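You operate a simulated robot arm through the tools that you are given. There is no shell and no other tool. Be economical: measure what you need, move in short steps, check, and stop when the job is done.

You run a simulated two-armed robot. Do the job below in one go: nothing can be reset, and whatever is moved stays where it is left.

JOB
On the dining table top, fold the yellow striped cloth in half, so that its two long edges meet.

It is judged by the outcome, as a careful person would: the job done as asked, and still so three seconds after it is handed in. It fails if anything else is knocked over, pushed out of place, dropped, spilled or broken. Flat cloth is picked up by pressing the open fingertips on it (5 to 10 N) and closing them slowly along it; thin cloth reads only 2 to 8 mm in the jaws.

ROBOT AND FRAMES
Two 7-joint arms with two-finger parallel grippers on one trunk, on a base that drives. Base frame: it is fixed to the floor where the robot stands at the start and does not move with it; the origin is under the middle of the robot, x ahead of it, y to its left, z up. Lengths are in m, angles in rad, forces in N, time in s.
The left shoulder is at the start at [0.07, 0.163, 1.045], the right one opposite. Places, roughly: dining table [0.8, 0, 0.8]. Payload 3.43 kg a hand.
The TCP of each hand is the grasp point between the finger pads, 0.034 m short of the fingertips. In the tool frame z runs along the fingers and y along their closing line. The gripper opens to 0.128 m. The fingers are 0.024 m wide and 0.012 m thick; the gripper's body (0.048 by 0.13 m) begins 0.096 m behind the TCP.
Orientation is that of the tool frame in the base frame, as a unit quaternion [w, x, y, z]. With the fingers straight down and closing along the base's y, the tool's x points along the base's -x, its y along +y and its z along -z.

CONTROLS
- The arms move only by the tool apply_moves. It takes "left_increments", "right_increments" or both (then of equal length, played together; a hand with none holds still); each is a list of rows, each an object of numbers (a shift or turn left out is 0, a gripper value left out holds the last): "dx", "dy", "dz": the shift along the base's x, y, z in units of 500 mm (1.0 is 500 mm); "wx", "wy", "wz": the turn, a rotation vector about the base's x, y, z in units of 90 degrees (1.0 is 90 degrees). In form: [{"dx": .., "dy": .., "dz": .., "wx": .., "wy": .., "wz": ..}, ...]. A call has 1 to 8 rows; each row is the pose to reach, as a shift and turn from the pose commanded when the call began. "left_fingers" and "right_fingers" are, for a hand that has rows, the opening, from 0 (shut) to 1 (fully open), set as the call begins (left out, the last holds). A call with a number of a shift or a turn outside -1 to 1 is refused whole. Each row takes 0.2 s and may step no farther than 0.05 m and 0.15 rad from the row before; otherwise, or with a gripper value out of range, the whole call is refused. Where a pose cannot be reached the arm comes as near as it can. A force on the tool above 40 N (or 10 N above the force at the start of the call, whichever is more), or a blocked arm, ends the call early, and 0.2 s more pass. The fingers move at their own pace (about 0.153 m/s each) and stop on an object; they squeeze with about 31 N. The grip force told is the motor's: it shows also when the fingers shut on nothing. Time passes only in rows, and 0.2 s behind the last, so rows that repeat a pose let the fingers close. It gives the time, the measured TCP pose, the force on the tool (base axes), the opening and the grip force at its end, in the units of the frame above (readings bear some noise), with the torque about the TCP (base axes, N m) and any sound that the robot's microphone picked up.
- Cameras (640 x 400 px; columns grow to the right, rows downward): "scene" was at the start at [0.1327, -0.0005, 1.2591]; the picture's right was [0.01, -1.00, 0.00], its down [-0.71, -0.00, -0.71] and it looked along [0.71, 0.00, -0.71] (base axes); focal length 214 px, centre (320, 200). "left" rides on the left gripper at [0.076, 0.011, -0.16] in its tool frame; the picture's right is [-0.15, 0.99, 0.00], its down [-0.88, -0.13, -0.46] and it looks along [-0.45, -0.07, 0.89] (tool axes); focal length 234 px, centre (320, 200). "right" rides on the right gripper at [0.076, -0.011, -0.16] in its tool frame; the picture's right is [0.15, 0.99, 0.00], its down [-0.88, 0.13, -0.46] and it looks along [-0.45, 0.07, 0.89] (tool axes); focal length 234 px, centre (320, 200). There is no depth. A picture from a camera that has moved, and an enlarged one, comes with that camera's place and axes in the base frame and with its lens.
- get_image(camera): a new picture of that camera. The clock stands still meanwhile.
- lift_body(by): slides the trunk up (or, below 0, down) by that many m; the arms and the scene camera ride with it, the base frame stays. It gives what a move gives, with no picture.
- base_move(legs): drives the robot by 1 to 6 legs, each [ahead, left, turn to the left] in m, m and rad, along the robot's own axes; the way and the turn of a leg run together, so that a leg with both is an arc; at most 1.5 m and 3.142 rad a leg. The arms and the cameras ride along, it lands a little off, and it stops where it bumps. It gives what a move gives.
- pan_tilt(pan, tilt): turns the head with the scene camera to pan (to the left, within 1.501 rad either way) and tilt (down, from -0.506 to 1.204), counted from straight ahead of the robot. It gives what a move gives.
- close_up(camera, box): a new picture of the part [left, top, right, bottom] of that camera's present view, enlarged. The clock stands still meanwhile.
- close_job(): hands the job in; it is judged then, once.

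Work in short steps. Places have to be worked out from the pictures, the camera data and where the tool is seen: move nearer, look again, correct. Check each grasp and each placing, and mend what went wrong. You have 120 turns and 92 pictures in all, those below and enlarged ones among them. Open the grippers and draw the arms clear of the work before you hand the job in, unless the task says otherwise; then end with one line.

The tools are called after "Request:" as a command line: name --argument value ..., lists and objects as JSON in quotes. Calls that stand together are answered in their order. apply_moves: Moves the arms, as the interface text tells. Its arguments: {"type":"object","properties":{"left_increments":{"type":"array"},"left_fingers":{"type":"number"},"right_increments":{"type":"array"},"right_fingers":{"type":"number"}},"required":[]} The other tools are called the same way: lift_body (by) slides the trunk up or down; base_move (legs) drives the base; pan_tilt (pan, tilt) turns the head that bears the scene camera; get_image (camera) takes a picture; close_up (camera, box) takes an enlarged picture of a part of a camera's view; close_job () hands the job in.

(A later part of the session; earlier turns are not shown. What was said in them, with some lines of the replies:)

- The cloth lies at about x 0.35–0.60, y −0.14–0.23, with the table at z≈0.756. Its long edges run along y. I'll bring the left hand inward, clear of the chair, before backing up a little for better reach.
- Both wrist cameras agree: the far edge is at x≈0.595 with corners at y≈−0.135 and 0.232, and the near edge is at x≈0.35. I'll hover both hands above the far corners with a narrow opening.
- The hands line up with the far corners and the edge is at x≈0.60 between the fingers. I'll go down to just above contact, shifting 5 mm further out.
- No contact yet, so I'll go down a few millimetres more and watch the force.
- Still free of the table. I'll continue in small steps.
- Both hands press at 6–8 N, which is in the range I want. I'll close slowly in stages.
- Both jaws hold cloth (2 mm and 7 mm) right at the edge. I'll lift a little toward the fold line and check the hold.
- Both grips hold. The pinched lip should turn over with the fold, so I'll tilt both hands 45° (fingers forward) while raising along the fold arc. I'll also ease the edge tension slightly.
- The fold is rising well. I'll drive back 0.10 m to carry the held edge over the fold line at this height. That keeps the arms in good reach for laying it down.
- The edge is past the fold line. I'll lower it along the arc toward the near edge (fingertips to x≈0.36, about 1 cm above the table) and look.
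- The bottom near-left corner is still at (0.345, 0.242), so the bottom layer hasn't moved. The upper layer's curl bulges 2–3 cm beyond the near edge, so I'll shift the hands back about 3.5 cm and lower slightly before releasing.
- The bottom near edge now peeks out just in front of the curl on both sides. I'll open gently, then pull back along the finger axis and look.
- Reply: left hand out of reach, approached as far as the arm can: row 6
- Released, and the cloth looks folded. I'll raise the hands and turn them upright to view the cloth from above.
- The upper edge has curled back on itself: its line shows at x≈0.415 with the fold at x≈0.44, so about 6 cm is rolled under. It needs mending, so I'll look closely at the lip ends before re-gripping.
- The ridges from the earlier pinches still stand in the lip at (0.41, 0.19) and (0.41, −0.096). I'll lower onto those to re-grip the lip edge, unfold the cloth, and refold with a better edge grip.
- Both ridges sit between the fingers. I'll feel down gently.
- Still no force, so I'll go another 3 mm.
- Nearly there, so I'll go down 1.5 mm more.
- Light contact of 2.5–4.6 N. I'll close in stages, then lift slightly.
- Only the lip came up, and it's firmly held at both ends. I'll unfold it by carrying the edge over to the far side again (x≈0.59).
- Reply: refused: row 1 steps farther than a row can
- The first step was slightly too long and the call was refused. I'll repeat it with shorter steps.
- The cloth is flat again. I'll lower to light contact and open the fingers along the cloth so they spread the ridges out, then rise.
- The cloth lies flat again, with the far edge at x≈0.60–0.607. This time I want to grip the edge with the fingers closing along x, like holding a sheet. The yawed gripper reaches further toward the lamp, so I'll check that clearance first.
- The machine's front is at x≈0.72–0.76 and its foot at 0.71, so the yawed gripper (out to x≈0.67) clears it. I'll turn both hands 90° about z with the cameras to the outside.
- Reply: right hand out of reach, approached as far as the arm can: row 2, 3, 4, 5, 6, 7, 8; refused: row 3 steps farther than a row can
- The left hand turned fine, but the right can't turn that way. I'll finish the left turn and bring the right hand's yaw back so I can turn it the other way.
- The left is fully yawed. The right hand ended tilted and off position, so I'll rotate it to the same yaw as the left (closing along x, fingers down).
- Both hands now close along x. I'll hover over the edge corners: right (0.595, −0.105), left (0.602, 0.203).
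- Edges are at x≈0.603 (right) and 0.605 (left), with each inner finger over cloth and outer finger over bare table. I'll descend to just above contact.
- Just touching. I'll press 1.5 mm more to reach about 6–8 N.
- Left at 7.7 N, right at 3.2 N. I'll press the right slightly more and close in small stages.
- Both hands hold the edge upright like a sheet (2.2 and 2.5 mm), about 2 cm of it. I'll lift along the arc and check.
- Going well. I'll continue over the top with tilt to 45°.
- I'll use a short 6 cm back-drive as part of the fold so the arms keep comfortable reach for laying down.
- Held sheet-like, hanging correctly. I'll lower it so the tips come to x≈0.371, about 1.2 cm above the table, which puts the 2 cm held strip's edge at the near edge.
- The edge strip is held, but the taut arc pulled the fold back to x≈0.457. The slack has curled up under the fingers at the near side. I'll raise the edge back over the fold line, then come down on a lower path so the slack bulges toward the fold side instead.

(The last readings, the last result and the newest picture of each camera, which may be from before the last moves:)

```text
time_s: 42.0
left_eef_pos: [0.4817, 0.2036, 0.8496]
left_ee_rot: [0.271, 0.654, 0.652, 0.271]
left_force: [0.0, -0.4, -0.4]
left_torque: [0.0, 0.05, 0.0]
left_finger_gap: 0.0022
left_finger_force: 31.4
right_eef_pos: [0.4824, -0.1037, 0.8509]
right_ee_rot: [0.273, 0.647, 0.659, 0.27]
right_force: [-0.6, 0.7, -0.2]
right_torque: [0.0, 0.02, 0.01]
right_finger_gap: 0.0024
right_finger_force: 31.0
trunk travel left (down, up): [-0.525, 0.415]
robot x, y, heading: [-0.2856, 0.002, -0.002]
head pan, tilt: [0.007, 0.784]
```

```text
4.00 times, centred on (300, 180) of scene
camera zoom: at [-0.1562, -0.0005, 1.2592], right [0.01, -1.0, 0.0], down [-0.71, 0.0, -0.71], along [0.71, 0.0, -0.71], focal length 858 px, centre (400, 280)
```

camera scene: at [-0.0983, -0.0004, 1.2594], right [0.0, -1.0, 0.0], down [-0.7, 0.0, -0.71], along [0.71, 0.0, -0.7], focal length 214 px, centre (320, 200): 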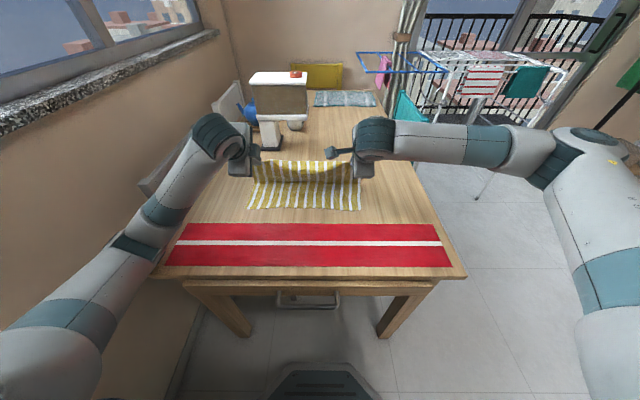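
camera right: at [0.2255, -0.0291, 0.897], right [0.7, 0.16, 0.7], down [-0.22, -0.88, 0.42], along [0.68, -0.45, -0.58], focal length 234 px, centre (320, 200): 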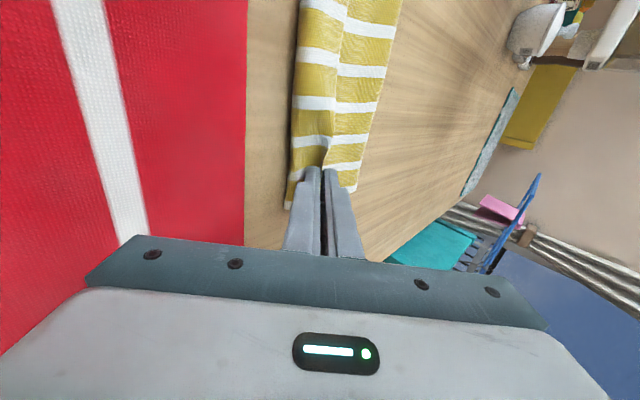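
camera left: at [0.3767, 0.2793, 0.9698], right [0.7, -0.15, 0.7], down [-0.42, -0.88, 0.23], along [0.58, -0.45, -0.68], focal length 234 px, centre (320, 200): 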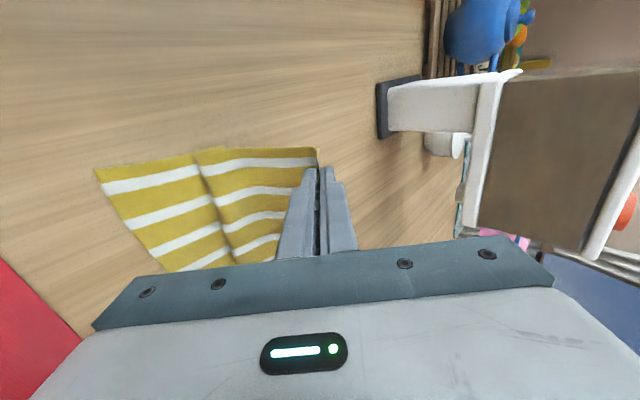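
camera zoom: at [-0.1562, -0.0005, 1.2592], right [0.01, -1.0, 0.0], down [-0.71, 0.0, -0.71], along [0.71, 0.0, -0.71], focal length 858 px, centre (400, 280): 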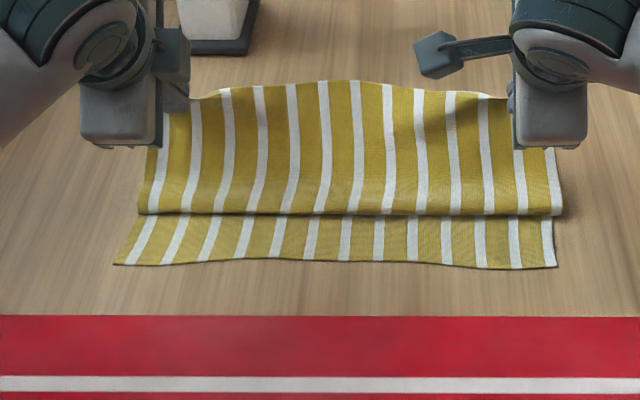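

The cloth kept a Z-crease from the earlier curl, so I'll stretch it out flat again without letting go. Then I'll fold along a low path with the hands already tilted.

Request:
apply_moves --left_increments '[{"dx": 0.056, "dz": 0.0}, {"dx": 0.112, "dz": -0.03}, {"dx": 0.15, "dz": -0.07}, {"dx": 0.168, "dz": -0.108}, {"dx": 0.168, "dz": -0.108}]' --right_increments '[{"dx": 0.056, "dz": 0.0}, {"dx": 0.112, "dz": -0.03}, {"dx": 0.15, "dz": -0.07}, {"dx": 0.168, "dz": -0.108}, {"dx": 0.168, "dz": -0.108}]'

Request:
get_image --camera "left"

Request:
close_up --camera "scene" --box '[220, 130, 380, 230]'

```text
time_s: 43.2
left_eef_pos: [0.5662, 0.2024, 0.7958]
left_ee_rot: [0.271, 0.654, 0.653, 0.271]
left_force: [0.2, 0.1, 1.2]
left_torque: [-0.02, 0.04, 0.03]
left_finger_gap: 0.0023
left_finger_force: 31.0
right_eef_pos: [0.566, -0.104, 0.7944]
right_ee_rot: [0.272, 0.647, 0.658, 0.271]
right_force: [-0.8, 0.1, -0.1]
right_torque: [0.05, 0.05, 0.02]
right_finger_gap: 0.0021
right_finger_force: 31.2
trunk travel left (down, up): [-0.525, 0.415]
robot x, y, heading: [-0.2871, 0.0003, -0.004]
head pan, tilt: [0.007, 0.784]
```

```text
28 pictures are left
camera left: at [0.4608, 0.2787, 0.9163], right [0.7, -0.15, 0.7], down [-0.42, -0.88, 0.23], along [0.58, -0.45, -0.68], focal length 234 px, centre (320, 200)
```

left: 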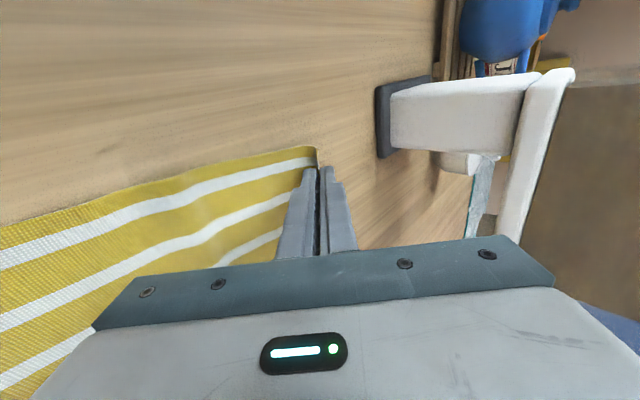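

```text
4.00 times, centred on (300, 180) of scene
camera zoom: at [-0.1568, -0.0006, 1.2592], right [0.01, -1.0, 0.0], down [-0.71, 0.0, -0.71], along [0.71, 0.0, -0.71], focal length 858 px, centre (400, 280)
```

zoom: 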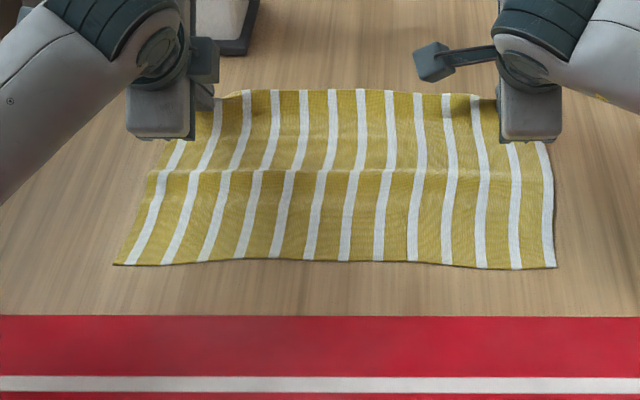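

The cloth is nearly flat, with the near edge at x≈0.36. Now I'll run the low folding path for its first half, keeping the hands tilted so slack bulges toward the far side.

Request:
apply_moves --left_increments '[{"dx": -0.03, "dz": 0.056}, {"dx": -0.09, "dz": 0.096}, {"dx": -0.17, "dz": 0.106}, {"dx": -0.25, "dz": 0.096}]' --right_increments '[{"dx": -0.03, "dz": 0.056}, {"dx": -0.09, "dz": 0.096}, {"dx": -0.17, "dz": 0.106}, {"dx": -0.25, "dz": 0.096}]'

Request:
get_image --camera "left"

Request:
close_up --camera "scene" --box '[220, 130, 380, 230]'

```text
time_s: 44.2
left_eef_pos: [0.4401, 0.2032, 0.8457]
left_ee_rot: [0.271, 0.654, 0.652, 0.27]
left_force: [-0.5, 0.3, -0.1]
left_torque: [-0.03, 0.03, -0.02]
left_finger_gap: 0.0022
left_finger_force: 30.7
right_eef_pos: [0.4417, -0.1056, 0.8458]
right_ee_rot: [0.274, 0.648, 0.657, 0.271]
right_force: [-0.8, 0.5, 0.8]
right_torque: [0.02, 0.03, 0.01]
right_finger_gap: 0.0024
right_finger_force: 31.0
trunk travel left (down, up): [-0.525, 0.415]
robot x, y, heading: [-0.288, -0.0007, -0.001]
head pan, tilt: [0.007, 0.784]
```

```text
26 pictures are left
camera left: at [0.3351, 0.2788, 0.9648], right [0.7, -0.15, 0.7], down [-0.42, -0.88, 0.23], along [0.58, -0.45, -0.68], focal length 234 px, centre (320, 200)
```

left: 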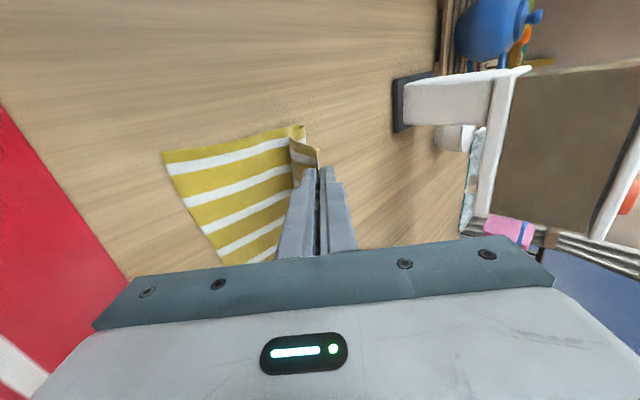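

```text
4.00 times, centred on (300, 180) of scene
camera zoom: at [-0.1575, -0.0005, 1.2593], right [0.01, -1.0, 0.0], down [-0.71, 0.0, -0.71], along [0.71, 0.0, -0.71], focal length 858 px, centre (400, 280)
```

zoom: 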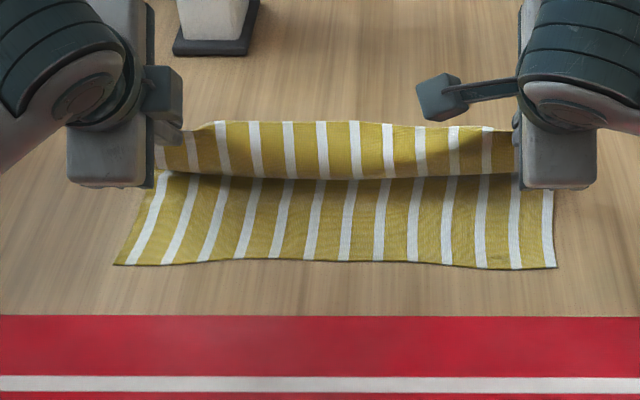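

The fold loop now sits at x≈0.51, on the far side as wanted. I'll continue the low path down to the near edge.

Request:
apply_moves --left_increments '[{"dx": -0.04, "dz": -0.01}, {"dx": -0.08, "dz": -0.026}, {"dx": -0.12, "dz": -0.056}, {"dx": -0.148, "dz": -0.09}, {"dx": -0.156, "dz": -0.112}, {"dx": -0.156, "dz": -0.112}]' --right_increments '[{"dx": -0.04, "dz": -0.01}, {"dx": -0.08, "dz": -0.026}, {"dx": -0.12, "dz": -0.056}, {"dx": -0.148, "dz": -0.09}, {"dx": -0.158, "dz": -0.112}, {"dx": -0.158, "dz": -0.112}]'

Request:
get_image --camera "left"

Request:
get_image --camera "right"

Request:
close_up --camera "scene" --box '[220, 130, 380, 230]'

```text
time_s: 45.6
left_eef_pos: [0.3628, 0.2034, 0.7876]
left_ee_rot: [0.271, 0.653, 0.653, 0.27]
left_force: [-0.1, 0.5, 0.1]
left_torque: [0.0, 0.03, 0.04]
left_finger_gap: 0.0022
left_finger_force: 30.6
right_eef_pos: [0.3619, -0.1044, 0.7884]
right_ee_rot: [0.273, 0.649, 0.657, 0.27]
right_force: [0.4, 0.3, -0.5]
right_torque: [0.02, 0.03, 0.0]
right_finger_gap: 0.0021
right_finger_force: 30.9
trunk travel left (down, up): [-0.525, 0.415]
robot x, y, heading: [-0.2894, 0.0019, 0.002]
head pan, tilt: [0.007, 0.784]
```

```text
24 pictures are left
camera left: at [0.2576, 0.2782, 0.9073], right [0.7, -0.15, 0.7], down [-0.41, -0.88, 0.23], along [0.58, -0.45, -0.68], focal length 234 px, centre (320, 200)
```

left: 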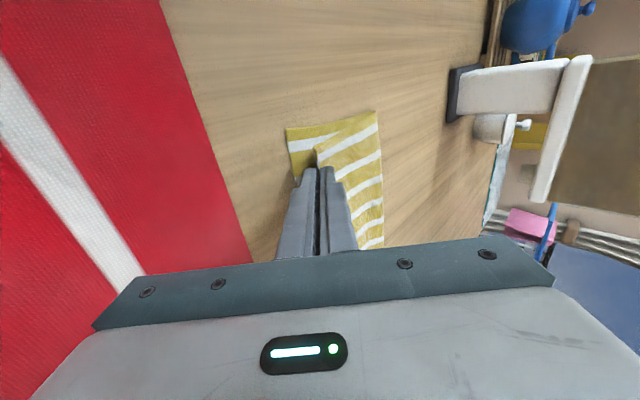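

```text
23 pictures are left
camera right: at [0.2387, -0.0296, 0.8912], right [0.7, 0.16, 0.7], down [-0.22, -0.88, 0.42], along [0.68, -0.45, -0.58], focal length 234 px, centre (320, 200)
```

right: 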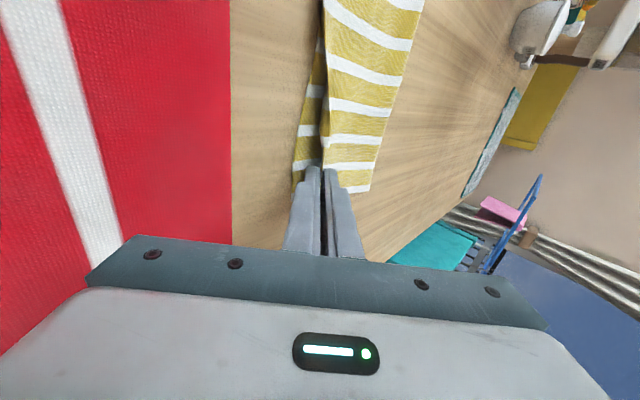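

```text
4.00 times, centred on (300, 180) of scene
camera zoom: at [-0.1565, -0.0006, 1.2591], right [0.01, -1.0, 0.0], down [-0.71, 0.0, -0.71], along [0.71, 0.0, -0.71], focal length 858 px, centre (400, 280)
```

zoom: 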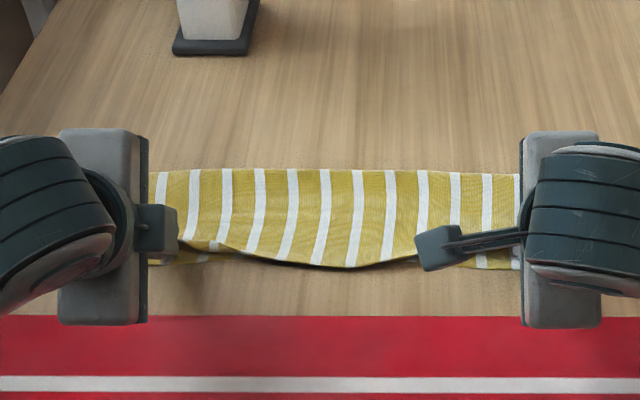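

Excellent: the top layer now drapes cleanly over with no curl, the fold is at x≈0.49, and the edges nearly coincide. I'll open the fingers slightly and withdraw along the finger axis.

Request:
apply_moves --left_increments '[{"dz": 0}, {"dz": 0}, {"dx": -0.02, "dz": 0.02}, {"dx": -0.04, "dz": 0.04}, {"dx": -0.06, "dz": 0.07}, {"dx": -0.08, "dz": 0.12}]' --right_increments '[{"dz": 0}, {"dz": 0}, {"dx": -0.02, "dz": 0.02}, {"dx": -0.04, "dz": 0.04}, {"dx": -0.06, "dz": 0.07}, {"dx": -0.08, "dz": 0.12}]' --left_fingers 0.11 --right_fingers 0.11

Request:
get_image --camera "left"

Request:
get_image --camera "right"

```text
time_s: 47.0
left_eef_pos: [0.3214, 0.2021, 0.8498]
left_ee_rot: [0.27, 0.654, 0.653, 0.27]
left_force: [-0.4, -0.2, -0.3]
left_torque: [-0.02, -0.06, 0.01]
left_finger_gap: 0.0141
left_finger_force: 0.0
right_eef_pos: [0.3213, -0.1051, 0.8468]
right_ee_rot: [0.274, 0.647, 0.658, 0.271]
right_force: [-0.3, -0.6, 0.5]
right_torque: [0.0, -0.02, 0.01]
right_finger_gap: 0.0141
right_finger_force: 0.0
trunk travel left (down, up): [-0.525, 0.415]
robot x, y, heading: [-0.2896, 0.0041, -0.003]
head pan, tilt: [0.007, 0.784]
```

```text
21 pictures are left
camera left: at [0.2166, 0.2782, 0.9685], right [0.7, -0.15, 0.7], down [-0.42, -0.88, 0.23], along [0.58, -0.45, -0.68], focal length 234 px, centre (320, 200)
```

left: 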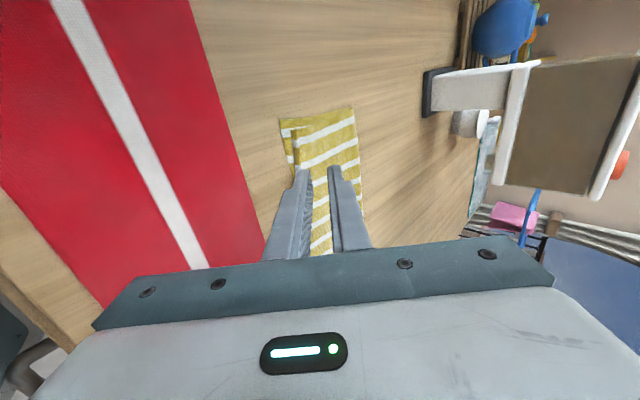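

```text
20 pictures are left
camera right: at [0.1985, -0.0297, 0.9514], right [0.7, 0.16, 0.7], down [-0.22, -0.88, 0.42], along [0.68, -0.45, -0.58], focal length 234 px, centre (320, 200)
```

right: 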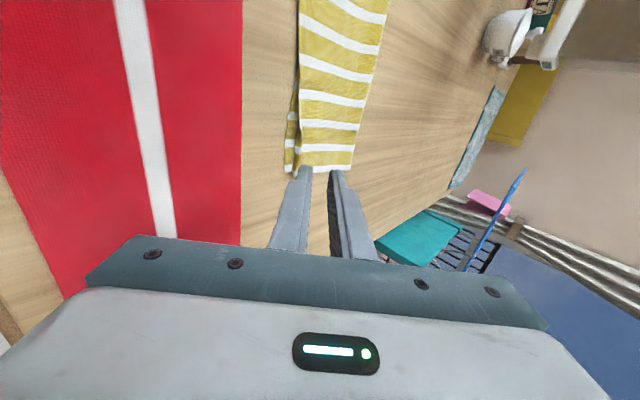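

Released cleanly. I'll raise the hands outward and inspect the edges from the scene camera.

Request:
apply_moves --left_increments '[{"dy": 0.02, "dz": 0.08}, {"dy": 0.06, "dz": 0.15, "wy": 0.08}, {"dy": 0.12, "dz": 0.21, "wy": 0.16}, {"dy": 0.18, "dz": 0.25, "wy": 0.25}]' --right_increments '[{"dy": -0.02, "dz": 0.08}, {"dy": -0.08, "dz": 0.15, "wy": 0.08}, {"dy": -0.14, "dz": 0.21, "wy": 0.16}, {"dy": -0.2, "dz": 0.25, "wy": 0.25}]'

Request:
close_up --camera "scene" --box '[230, 150, 370, 237]'

Request:
get_image --camera "scene"

```text
time_s: 48.0
left_eef_pos: [0.3229, 0.2933, 0.9728]
left_ee_rot: [0.137, 0.694, 0.694, 0.137]
left_force: [0.1, 0.4, -1.6]
left_torque: [0.0, -0.01, -0.02]
left_finger_gap: 0.0141
left_finger_force: 0.0
right_eef_pos: [0.3209, -0.2049, 0.9734]
right_ee_rot: [0.138, 0.688, 0.699, 0.139]
right_force: [0.1, -0.2, 0.7]
right_torque: [0.01, 0.01, 0.01]
right_finger_gap: 0.0141
right_finger_force: 0.0
trunk travel left (down, up): [-0.525, 0.415]
robot x, y, heading: [-0.2878, 0.0028, -0.001]
head pan, tilt: [0.007, 0.784]
```

```text
4.57 times, centred on (300, 194) of scene
camera zoom: at [-0.157, -0.0009, 1.259], right [0.01, -1.0, 0.0], down [-0.71, 0.0, -0.71], along [0.71, 0.0, -0.71], focal length 980 px, centre (411, 230)
```

zoom: 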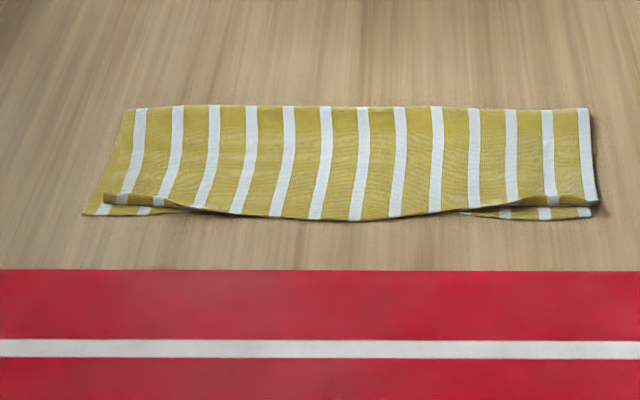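

```text
18 pictures are left
camera scene: at [-0.157, -0.0009, 1.259], right [0.01, -1.0, 0.0], down [-0.71, 0.0, -0.71], along [0.71, 0.0, -0.71], focal length 214 px, centre (320, 200)
```

scene: 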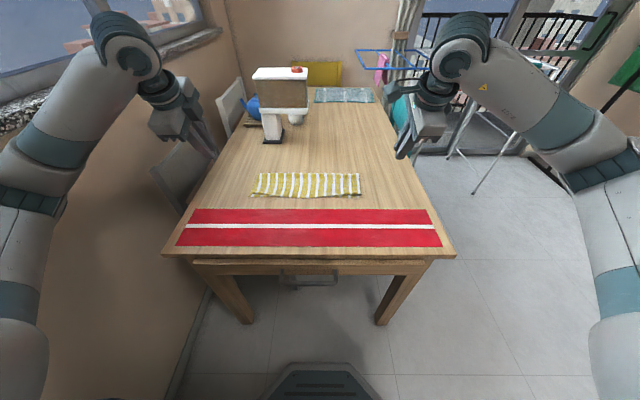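

Very good fold. Only the two corners of the top edge have a short upturned lip where they were pinched, so I'll look closer with the wrist cameras.

Request:
close_up --camera "scene" --box '[245, 168, 285, 203]'

Request:
close_up --camera "scene" --box '[330, 168, 370, 203]'

Request:
get_image --camera "left"

```text
11.43 times, centred on (265, 186) of scene
camera zoom: at [-0.157, -0.0009, 1.259], right [0.01, -1.0, 0.0], down [-0.71, 0.0, -0.71], along [0.71, 0.0, -0.71], focal length 2451 px, centre (949, 366)
```

zoom: 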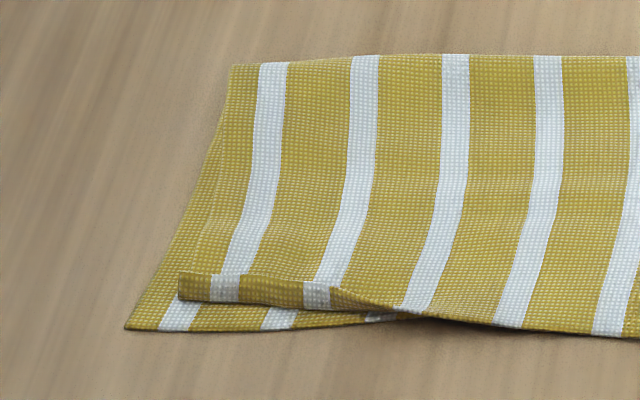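

```text
11.43 times, centred on (350, 186) of scene
camera zoom: at [-0.157, -0.0009, 1.259], right [0.01, -1.0, 0.0], down [-0.71, 0.0, -0.71], along [0.71, 0.0, -0.71], focal length 2451 px, centre (-23, 366)
```

zoom: 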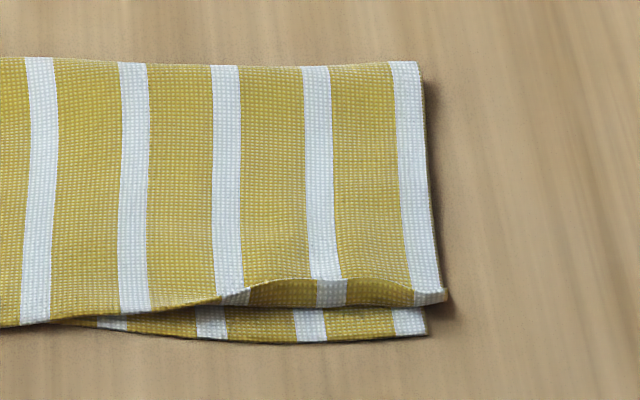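

```text
15 pictures are left
camera left: at [0.2723, 0.3682, 1.1235], right [0.91, -0.15, 0.38], down [-0.29, -0.88, 0.37], along [0.28, -0.45, -0.85], focal length 234 px, centre (320, 200)
```

left: 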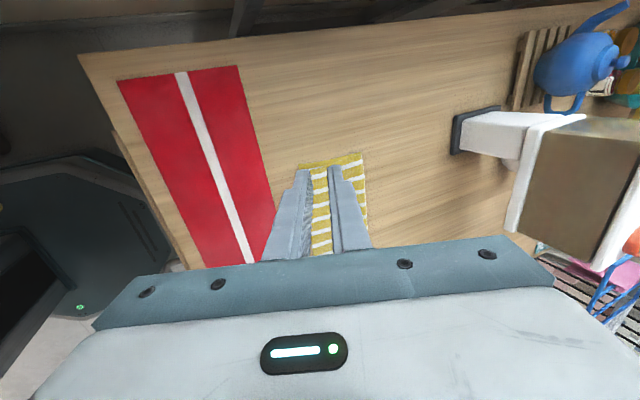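

Each corner has a lip about 1 cm high (y 0.163–0.224 and −0.072 to −0.136), and unfolding them would make the edges meet. I'll bring closed fingertips behind each lip and iron it outward.

Request:
apply_moves --left_increments '[{"dx": 0.04, "dy": -0.04, "dz": -0.06}, {"dx": 0.08, "dy": -0.08, "dz": -0.12}, {"dx": 0.12, "dy": -0.12, "dz": -0.18}, {"dx": 0.15, "dy": -0.155, "dz": -0.24}, {"dx": 0.15, "dy": -0.167, "dz": -0.286}, {"dx": 0.15, "dy": -0.167, "dz": -0.33}, {"dx": 0.15, "dy": -0.167, "dz": -0.355}]' --right_increments '[{"dx": 0.04, "dy": 0.04, "dz": -0.06}, {"dx": 0.08, "dy": 0.08, "dz": -0.12}, {"dx": 0.12, "dy": 0.12, "dz": -0.18}, {"dx": 0.154, "dy": 0.155, "dz": -0.24}, {"dx": 0.154, "dy": 0.166, "dz": -0.286}, {"dx": 0.154, "dy": 0.166, "dz": -0.33}, {"dx": 0.154, "dy": 0.166, "dz": -0.355}]' --left_fingers 0 --right_fingers 0

Request:
get_image --camera "left"

Request:
get_image --camera "right"

```text
time_s: 49.6
left_eef_pos: [0.3975, 0.2082, 0.7961]
left_ee_rot: [0.138, 0.694, 0.693, 0.137]
left_force: [-0.5, -0.4, -0.4]
left_torque: [0.03, -0.01, 0.01]
left_finger_gap: 0.0
left_finger_force: 30.7
right_eef_pos: [0.4002, -0.1206, 0.795]
right_ee_rot: [0.139, 0.688, 0.698, 0.139]
right_force: [0.1, -0.5, -0.4]
right_torque: [-0.03, -0.02, -0.01]
right_finger_gap: 0.0001
right_finger_force: 30.8
trunk travel left (down, up): [-0.525, 0.415]
robot x, y, heading: [-0.2859, 0.0016, -0.005]
head pan, tilt: [0.007, 0.784]
```

```text
14 pictures are left
camera left: at [0.3476, 0.2842, 0.946], right [0.91, -0.15, 0.38], down [-0.3, -0.88, 0.37], along [0.28, -0.45, -0.85], focal length 234 px, centre (320, 200)
```

left: 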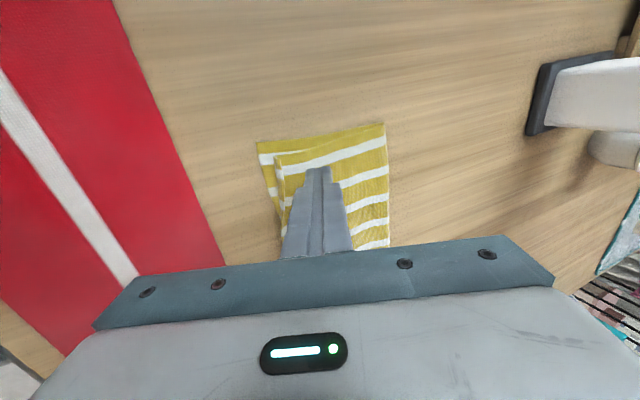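

```text
13 pictures are left
camera right: at [0.3253, -0.0463, 0.9372], right [0.91, 0.16, 0.38], down [-0.04, -0.88, 0.47], along [0.41, -0.45, -0.79], focal length 234 px, centre (320, 200)
```

right: 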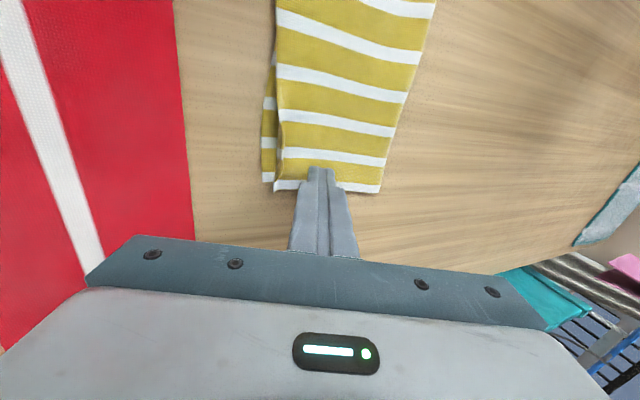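

Both fingertips are just inside the lips. I'll lower 2 mm more and sweep slowly toward the near edge.

Request:
apply_moves --left_increments '[{"dz": -0.004}, {"dx": -0.02, "dz": -0.005}, {"dx": -0.04, "dz": -0.005}, {"dx": -0.06, "dz": -0.005}, {"dx": -0.08, "dz": -0.005}, {"dx": -0.1, "dz": -0.005}, {"dx": -0.12, "dz": -0.005}, {"dx": -0.135, "dz": -0.005}]' --right_increments '[{"dz": -0.003}, {"dx": -0.02, "dz": -0.004}, {"dx": -0.04, "dz": -0.004}, {"dx": -0.06, "dz": -0.004}, {"dx": -0.08, "dz": -0.004}, {"dx": -0.1, "dz": -0.004}, {"dx": -0.12, "dz": -0.004}, {"dx": -0.14, "dz": -0.004}]'

Request:
get_image --camera "left"

Request:
get_image --camera "right"

```text
time_s: 51.4
left_eef_pos: [0.3299, 0.2092, 0.7932]
left_ee_rot: [0.138, 0.693, 0.694, 0.138]
left_force: [0.1, 0.2, -0.2]
left_torque: [-0.02, 0.02, -0.02]
left_finger_gap: 0.0
left_finger_force: 31.5
right_eef_pos: [0.329, -0.1213, 0.7938]
right_ee_rot: [0.14, 0.688, 0.698, 0.139]
right_force: [-0.4, -0.9, 0.2]
right_torque: [-0.04, -0.02, 0.0]
right_finger_gap: 0.0002
right_finger_force: 31.3
trunk travel left (down, up): [-0.525, 0.415]
robot x, y, heading: [-0.2893, 0.0019, 0.001]
head pan, tilt: [0.007, 0.784]
```

```text
12 pictures are left
camera left: at [0.2796, 0.2839, 0.9435], right [0.91, -0.15, 0.38], down [-0.3, -0.88, 0.37], along [0.28, -0.45, -0.85], focal length 234 px, centre (320, 200)
```

left: 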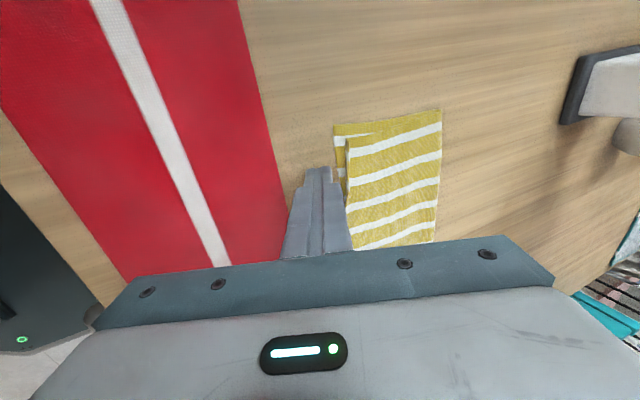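

```text
11 pictures are left
camera right: at [0.2549, -0.0468, 0.9358], right [0.91, 0.16, 0.38], down [-0.04, -0.88, 0.47], along [0.41, -0.45, -0.79], focal length 234 px, centre (320, 200)
```

right: 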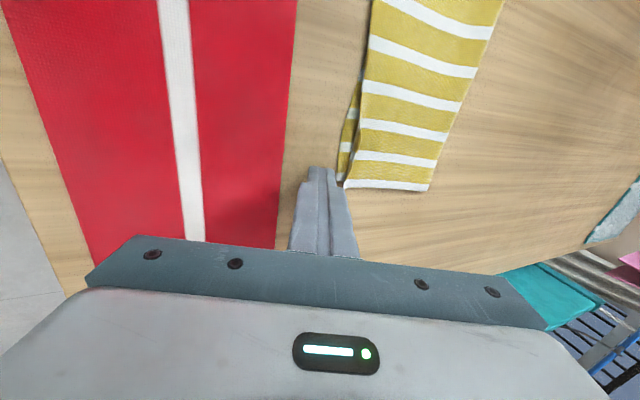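

The sweep passed with almost no force. I'll raise the hands clear and check the result with one scene close-up.

Request:
apply_moves --left_increments '[{"dz": 0.08}, {"dy": 0.04, "dz": 0.16}, {"dy": 0.1, "dz": 0.2}]' --right_increments '[{"dz": 0.08}, {"dy": -0.04, "dz": 0.16}, {"dy": -0.1, "dz": 0.2}]'

Request:
close_up --camera "scene" --box '[240, 160, 370, 210]'

```text
time_s: 52.2
left_eef_pos: [0.3307, 0.2591, 0.8947]
left_ee_rot: [0.137, 0.694, 0.693, 0.139]
left_force: [-0.3, 0.0, -0.6]
left_torque: [0.0, -0.02, -0.03]
left_finger_gap: 0.0
left_finger_force: 31.4
right_eef_pos: [0.3279, -0.1711, 0.8939]
right_ee_rot: [0.139, 0.688, 0.698, 0.139]
right_force: [-0.2, 0.6, -0.2]
right_torque: [0.0, -0.02, 0.01]
right_finger_gap: 0.0
right_finger_force: 30.7
trunk travel left (down, up): [-0.525, 0.415]
robot x, y, heading: [-0.2896, 0.0017, -0.004]
head pan, tilt: [0.007, 0.784]
```

```text
4.92 times, centred on (305, 185) of scene
camera zoom: at [-0.1576, -0.0008, 1.2592], right [0.01, -1.0, 0.0], down [-0.71, 0.0, -0.71], along [0.71, 0.0, -0.71], focal length 1056 px, centre (394, 274)
```

zoom: 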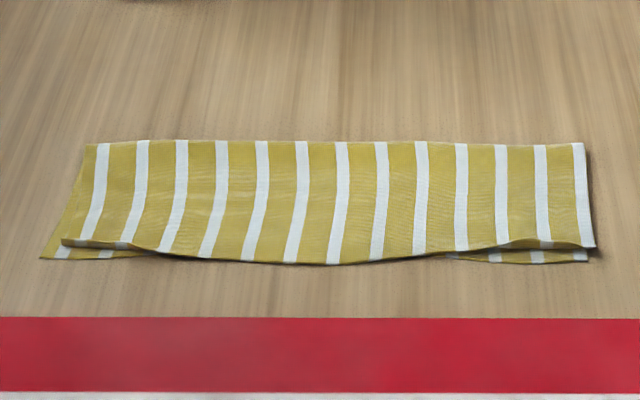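

The lips are smaller now, but still slightly upturned at the corners. I'll do one more pass, a little lower with light pressure, starting just inside the lips.

Request:
apply_moves --left_increments '[{"dx": 0.054, "dy": -0.054, "dz": -0.01}, {"dx": 0.108, "dy": -0.108, "dz": -0.04}, {"dx": 0.108, "dy": -0.108, "dz": -0.12}, {"dx": 0.108, "dy": -0.108, "dz": -0.19}, {"dx": 0.108, "dy": -0.108, "dz": -0.205}]' --right_increments '[{"dx": 0.056, "dy": 0.059, "dz": -0.01}, {"dx": 0.114, "dy": 0.11, "dz": -0.04}, {"dx": 0.114, "dy": 0.11, "dz": -0.12}, {"dx": 0.114, "dy": 0.11, "dz": -0.188}, {"dx": 0.114, "dy": 0.11, "dz": -0.203}]'

Request:
apply_moves --left_increments '[{"dz": -0.004}, {"dx": -0.015, "dz": -0.006}, {"dx": -0.03, "dz": -0.006}, {"dx": -0.045, "dz": -0.006}, {"dx": -0.06, "dz": -0.006}, {"dx": -0.075, "dz": -0.006}, {"dx": -0.09, "dz": -0.006}, {"dx": -0.105, "dz": -0.006}]' --right_increments '[{"dz": -0.004}, {"dx": -0.015, "dz": -0.006}, {"dx": -0.03, "dz": -0.006}, {"dx": -0.045, "dz": -0.006}, {"dx": -0.06, "dz": -0.006}, {"dx": -0.075, "dz": -0.006}, {"dx": -0.09, "dz": -0.006}, {"dx": -0.105, "dz": -0.006}]'

Request:
apply_moves --left_increments '[{"dz": 0.08}, {"dy": 0.04, "dz": 0.16}, {"dy": 0.12, "dz": 0.2}]' --right_increments '[{"dz": 0.08}, {"dy": -0.04, "dz": 0.16}, {"dy": -0.12, "dz": 0.2}]'

Request:
close_up --camera "scene" --box '[240, 160, 370, 210]'

```text
time_s: 53.4
left_eef_pos: [0.3844, 0.2067, 0.7912]
left_ee_rot: [0.138, 0.695, 0.692, 0.138]
left_force: [-0.1, -0.3, 0.2]
left_torque: [-0.01, 0.0, -0.01]
left_finger_gap: 0.0001
left_finger_force: 31.3
right_eef_pos: [0.3853, -0.1154, 0.7916]
right_ee_rot: [0.139, 0.688, 0.698, 0.138]
right_force: [-0.1, 0.5, 0.3]
right_torque: [0.0, 0.03, 0.0]
right_finger_gap: 0.0
right_finger_force: 31.1
trunk travel left (down, up): [-0.525, 0.415]
robot x, y, heading: [-0.2873, 0.0043, -0.001]
head pan, tilt: [0.007, 0.784]
```

```text
time_s: 55.2
left_eef_pos: [0.3312, 0.2054, 0.7871]
left_ee_rot: [0.137, 0.693, 0.694, 0.138]
left_force: [-0.7, 0.6, 1.8]
left_torque: [-0.02, -0.03, 0.0]
left_finger_gap: 0.0
left_finger_force: 30.4
right_eef_pos: [0.3348, -0.1167, 0.7891]
right_ee_rot: [0.14, 0.688, 0.698, 0.138]
right_force: [0.1, -0.3, 0.2]
right_torque: [-0.02, 0.02, -0.02]
right_finger_gap: 0.0
right_finger_force: 31.3
trunk travel left (down, up): [-0.525, 0.415]
robot x, y, heading: [-0.2897, -0.0004, -0.001]
head pan, tilt: [0.007, 0.784]
```

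```text
time_s: 56.0
left_eef_pos: [0.3308, 0.2653, 0.8891]
left_ee_rot: [0.139, 0.694, 0.693, 0.138]
left_force: [-0.5, -0.3, 0.5]
left_torque: [-0.04, -0.01, 0.02]
left_finger_gap: 0.0
left_finger_force: 31.2
right_eef_pos: [0.3328, -0.1772, 0.8893]
right_ee_rot: [0.139, 0.689, 0.698, 0.14]
right_force: [0.1, 0.2, 0.0]
right_torque: [0.02, -0.01, 0.03]
right_finger_gap: 0.0
right_finger_force: 31.0
trunk travel left (down, up): [-0.525, 0.415]
robot x, y, heading: [-0.2892, -0.0008, -0.003]
head pan, tilt: [0.007, 0.784]
```

```text
4.92 times, centred on (305, 185) of scene
camera zoom: at [-0.158, -0.0009, 1.2592], right [0.01, -1.0, 0.0], down [-0.7, 0.0, -0.71], along [0.71, 0.0, -0.7], focal length 1056 px, centre (394, 274)
```

zoom: 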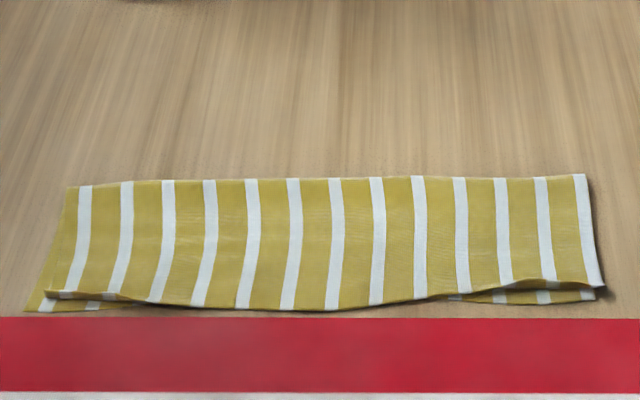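

Pressing dragged the whole folded cloth about 3 cm toward the robot. It's still neatly folded and clear of the red runner, so no more dragging with pressure. I'll do a last light touch with vertical fingertips pushing the lip outward above the layers, then a straight press down on it.

Request:
apply_moves --left_increments '[{"dx": 0.024, "dy": -0.038, "dz": 0.0, "wy": 0.083}, {"dx": 0.048, "dy": -0.076, "dz": -0.03, "wy": 0.167}, {"dx": 0.072, "dy": -0.114, "dz": -0.08, "wy": 0.25}, {"dx": 0.072, "dy": -0.114, "dz": -0.15, "wy": 0.25}, {"dx": 0.072, "dy": -0.114, "dz": -0.198, "wy": 0.25}]' --right_increments '[{"dx": 0.023, "dy": 0.038, "dz": 0.0, "wy": 0.083}, {"dx": 0.046, "dy": 0.076, "dz": -0.03, "wy": 0.167}, {"dx": 0.068, "dy": 0.114, "dz": -0.08, "wy": 0.25}, {"dx": 0.068, "dy": 0.114, "dz": -0.15, "wy": 0.25}, {"dx": 0.068, "dy": 0.114, "dz": -0.198, "wy": 0.25}]'

Request:
get_image --camera "left"

Request:
get_image --camera "right"

```text
time_s: 57.2
left_eef_pos: [0.3699, 0.2093, 0.7867]
left_ee_rot: [-0.001, 0.708, 0.706, -0.001]
left_force: [-0.2, 0.4, -0.1]
left_torque: [0.03, 0.05, -0.04]
left_finger_gap: 0.0001
left_finger_force: 30.6
right_eef_pos: [0.3677, -0.12, 0.7883]
right_ee_rot: [0.001, 0.702, 0.712, 0.001]
right_force: [0.0, -0.2, 0.8]
right_torque: [0.01, 0.0, 0.0]
right_finger_gap: 0.0
right_finger_force: 31.1
trunk travel left (down, up): [-0.525, 0.415]
robot x, y, heading: [-0.2901, 0.0037, -0.003]
head pan, tilt: [0.007, 0.784]
```

```text
8 pictures are left
camera left: at [0.381, 0.2841, 0.9453], right [0.99, -0.15, 0.0], down [-0.13, -0.88, 0.46], along [-0.07, -0.45, -0.89], focal length 234 px, centre (320, 200)
```

left: 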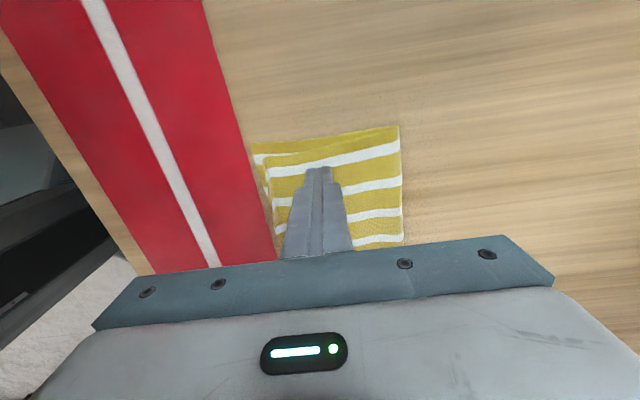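

```text
7 pictures are left
camera right: at [0.3541, -0.0453, 0.948], right [0.99, 0.16, 0.0], down [0.14, -0.88, 0.46], along [0.07, -0.45, -0.89], focal length 234 px, centre (320, 200)
```

right: 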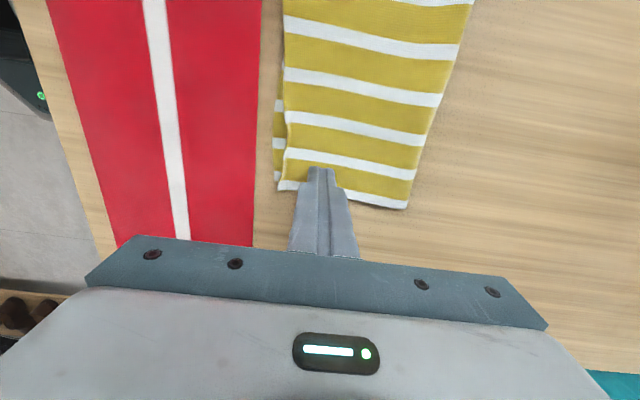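

At the corners the top edge is only about 5–8 mm inside the bottom edge. I'll lift 2–3 mm, push the lip outward, press straight down, and rise.

Request:
apply_moves --left_increments '[{"dz": 0.008}, {"dx": -0.02, "dz": 0.008}, {"dx": -0.04, "dz": 0.008}, {"dx": -0.06, "dz": 0.008}, {"dx": -0.08, "dz": 0.008}, {"dx": -0.08, "dz": 0.0}, {"dx": -0.08, "dz": -0.002}, {"dx": -0.08, "dz": 0.03}]' --right_increments '[{"dz": 0.005}, {"dx": -0.018, "dz": 0.006}, {"dx": -0.036, "dz": 0.006}, {"dx": -0.05, "dz": 0.006}, {"dx": -0.064, "dz": 0.006}, {"dx": -0.064, "dz": -0.002}, {"dx": -0.064, "dz": -0.004}, {"dx": -0.064, "dz": 0.03}]'

Request:
apply_moves --left_increments '[{"dz": 0.08}, {"dy": 0.06, "dz": 0.16}, {"dy": 0.14, "dz": 0.22}, {"dy": 0.2, "dz": 0.28}]' --right_increments '[{"dz": 0.08}, {"dy": -0.06, "dz": 0.16}, {"dy": -0.14, "dz": 0.22}, {"dy": -0.2, "dz": 0.28}]' --left_fingers 0.5 --right_fingers 0.5

Request:
close_up --camera "scene" --box '[235, 165, 375, 215]'

```text
time_s: 59.0
left_eef_pos: [0.3281, 0.2076, 0.8052]
left_ee_rot: [-0.001, 0.707, 0.707, 0.0]
left_force: [-0.8, -0.7, -0.7]
left_torque: [0.03, -0.03, -0.04]
left_finger_gap: 0.0
left_finger_force: 30.6
right_eef_pos: [0.3348, -0.1194, 0.804]
right_ee_rot: [0.0, 0.702, 0.712, 0.002]
right_force: [0.5, 0.4, 0.0]
right_torque: [-0.01, 0.02, -0.02]
right_finger_gap: 0.0
right_finger_force: 31.1
trunk travel left (down, up): [-0.525, 0.415]
robot x, y, heading: [-0.2908, 0.0002, -0.002]
head pan, tilt: [0.007, 0.784]
```

```text
time_s: 60.0
left_eef_pos: [0.3267, 0.3079, 0.9447]
left_ee_rot: [0.0, 0.708, 0.707, -0.001]
left_force: [0.5, -0.1, 0.5]
left_torque: [-0.01, -0.03, 0.0]
left_finger_gap: 0.0641
left_finger_force: 0.1
right_eef_pos: [0.3339, -0.2204, 0.9454]
right_ee_rot: [0.001, 0.702, 0.713, 0.003]
right_force: [-0.1, -0.1, 0.0]
right_torque: [-0.02, -0.03, -0.01]
right_finger_gap: 0.0641
right_finger_force: 0.0
trunk travel left (down, up): [-0.525, 0.415]
robot x, y, heading: [-0.2872, 0.0036, -0.005]
head pan, tilt: [0.007, 0.784]
```

```text
4.57 times, centred on (305, 190) of scene
camera zoom: at [-0.1581, -0.0007, 1.2592], right [0.01, -1.0, 0.0], down [-0.7, 0.0, -0.71], along [0.71, 0.0, -0.7], focal length 980 px, centre (389, 246)
```

zoom: 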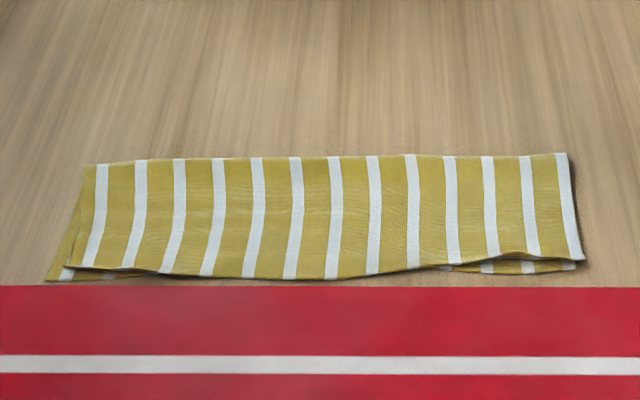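

The lips are now flat and the long edges meet to within about a centimetre. The cloth lies clear of the runner. One last overall check.

Request:
get_image --camera "scene"

```text
5 pictures are left
camera scene: at [-0.1581, -0.0007, 1.2592], right [0.01, -1.0, 0.0], down [-0.7, 0.0, -0.71], along [0.71, 0.0, -0.7], focal length 214 px, centre (320, 200)
```

scene: 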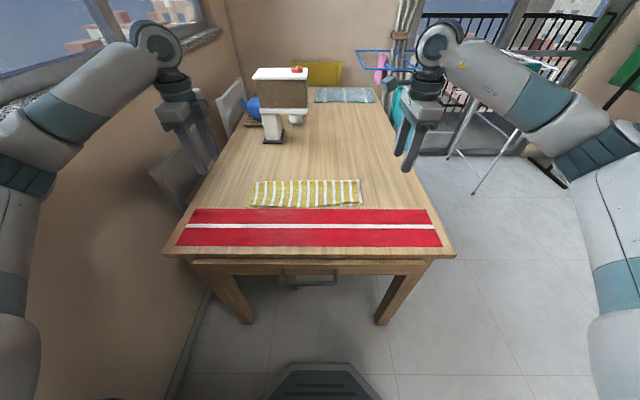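

The cloth is folded, everything else is in place, the grippers are open and the arms are clear. Handing in.

Request:
close_job

```text
The job is handed in.
```

The yellow striped cloth is folded in half on the dining table with its long edges meeting to within about 1 cm; it ended up about 3 cm nearer the robot than where it lay, clear of the red runner, and nothing else was disturbed.
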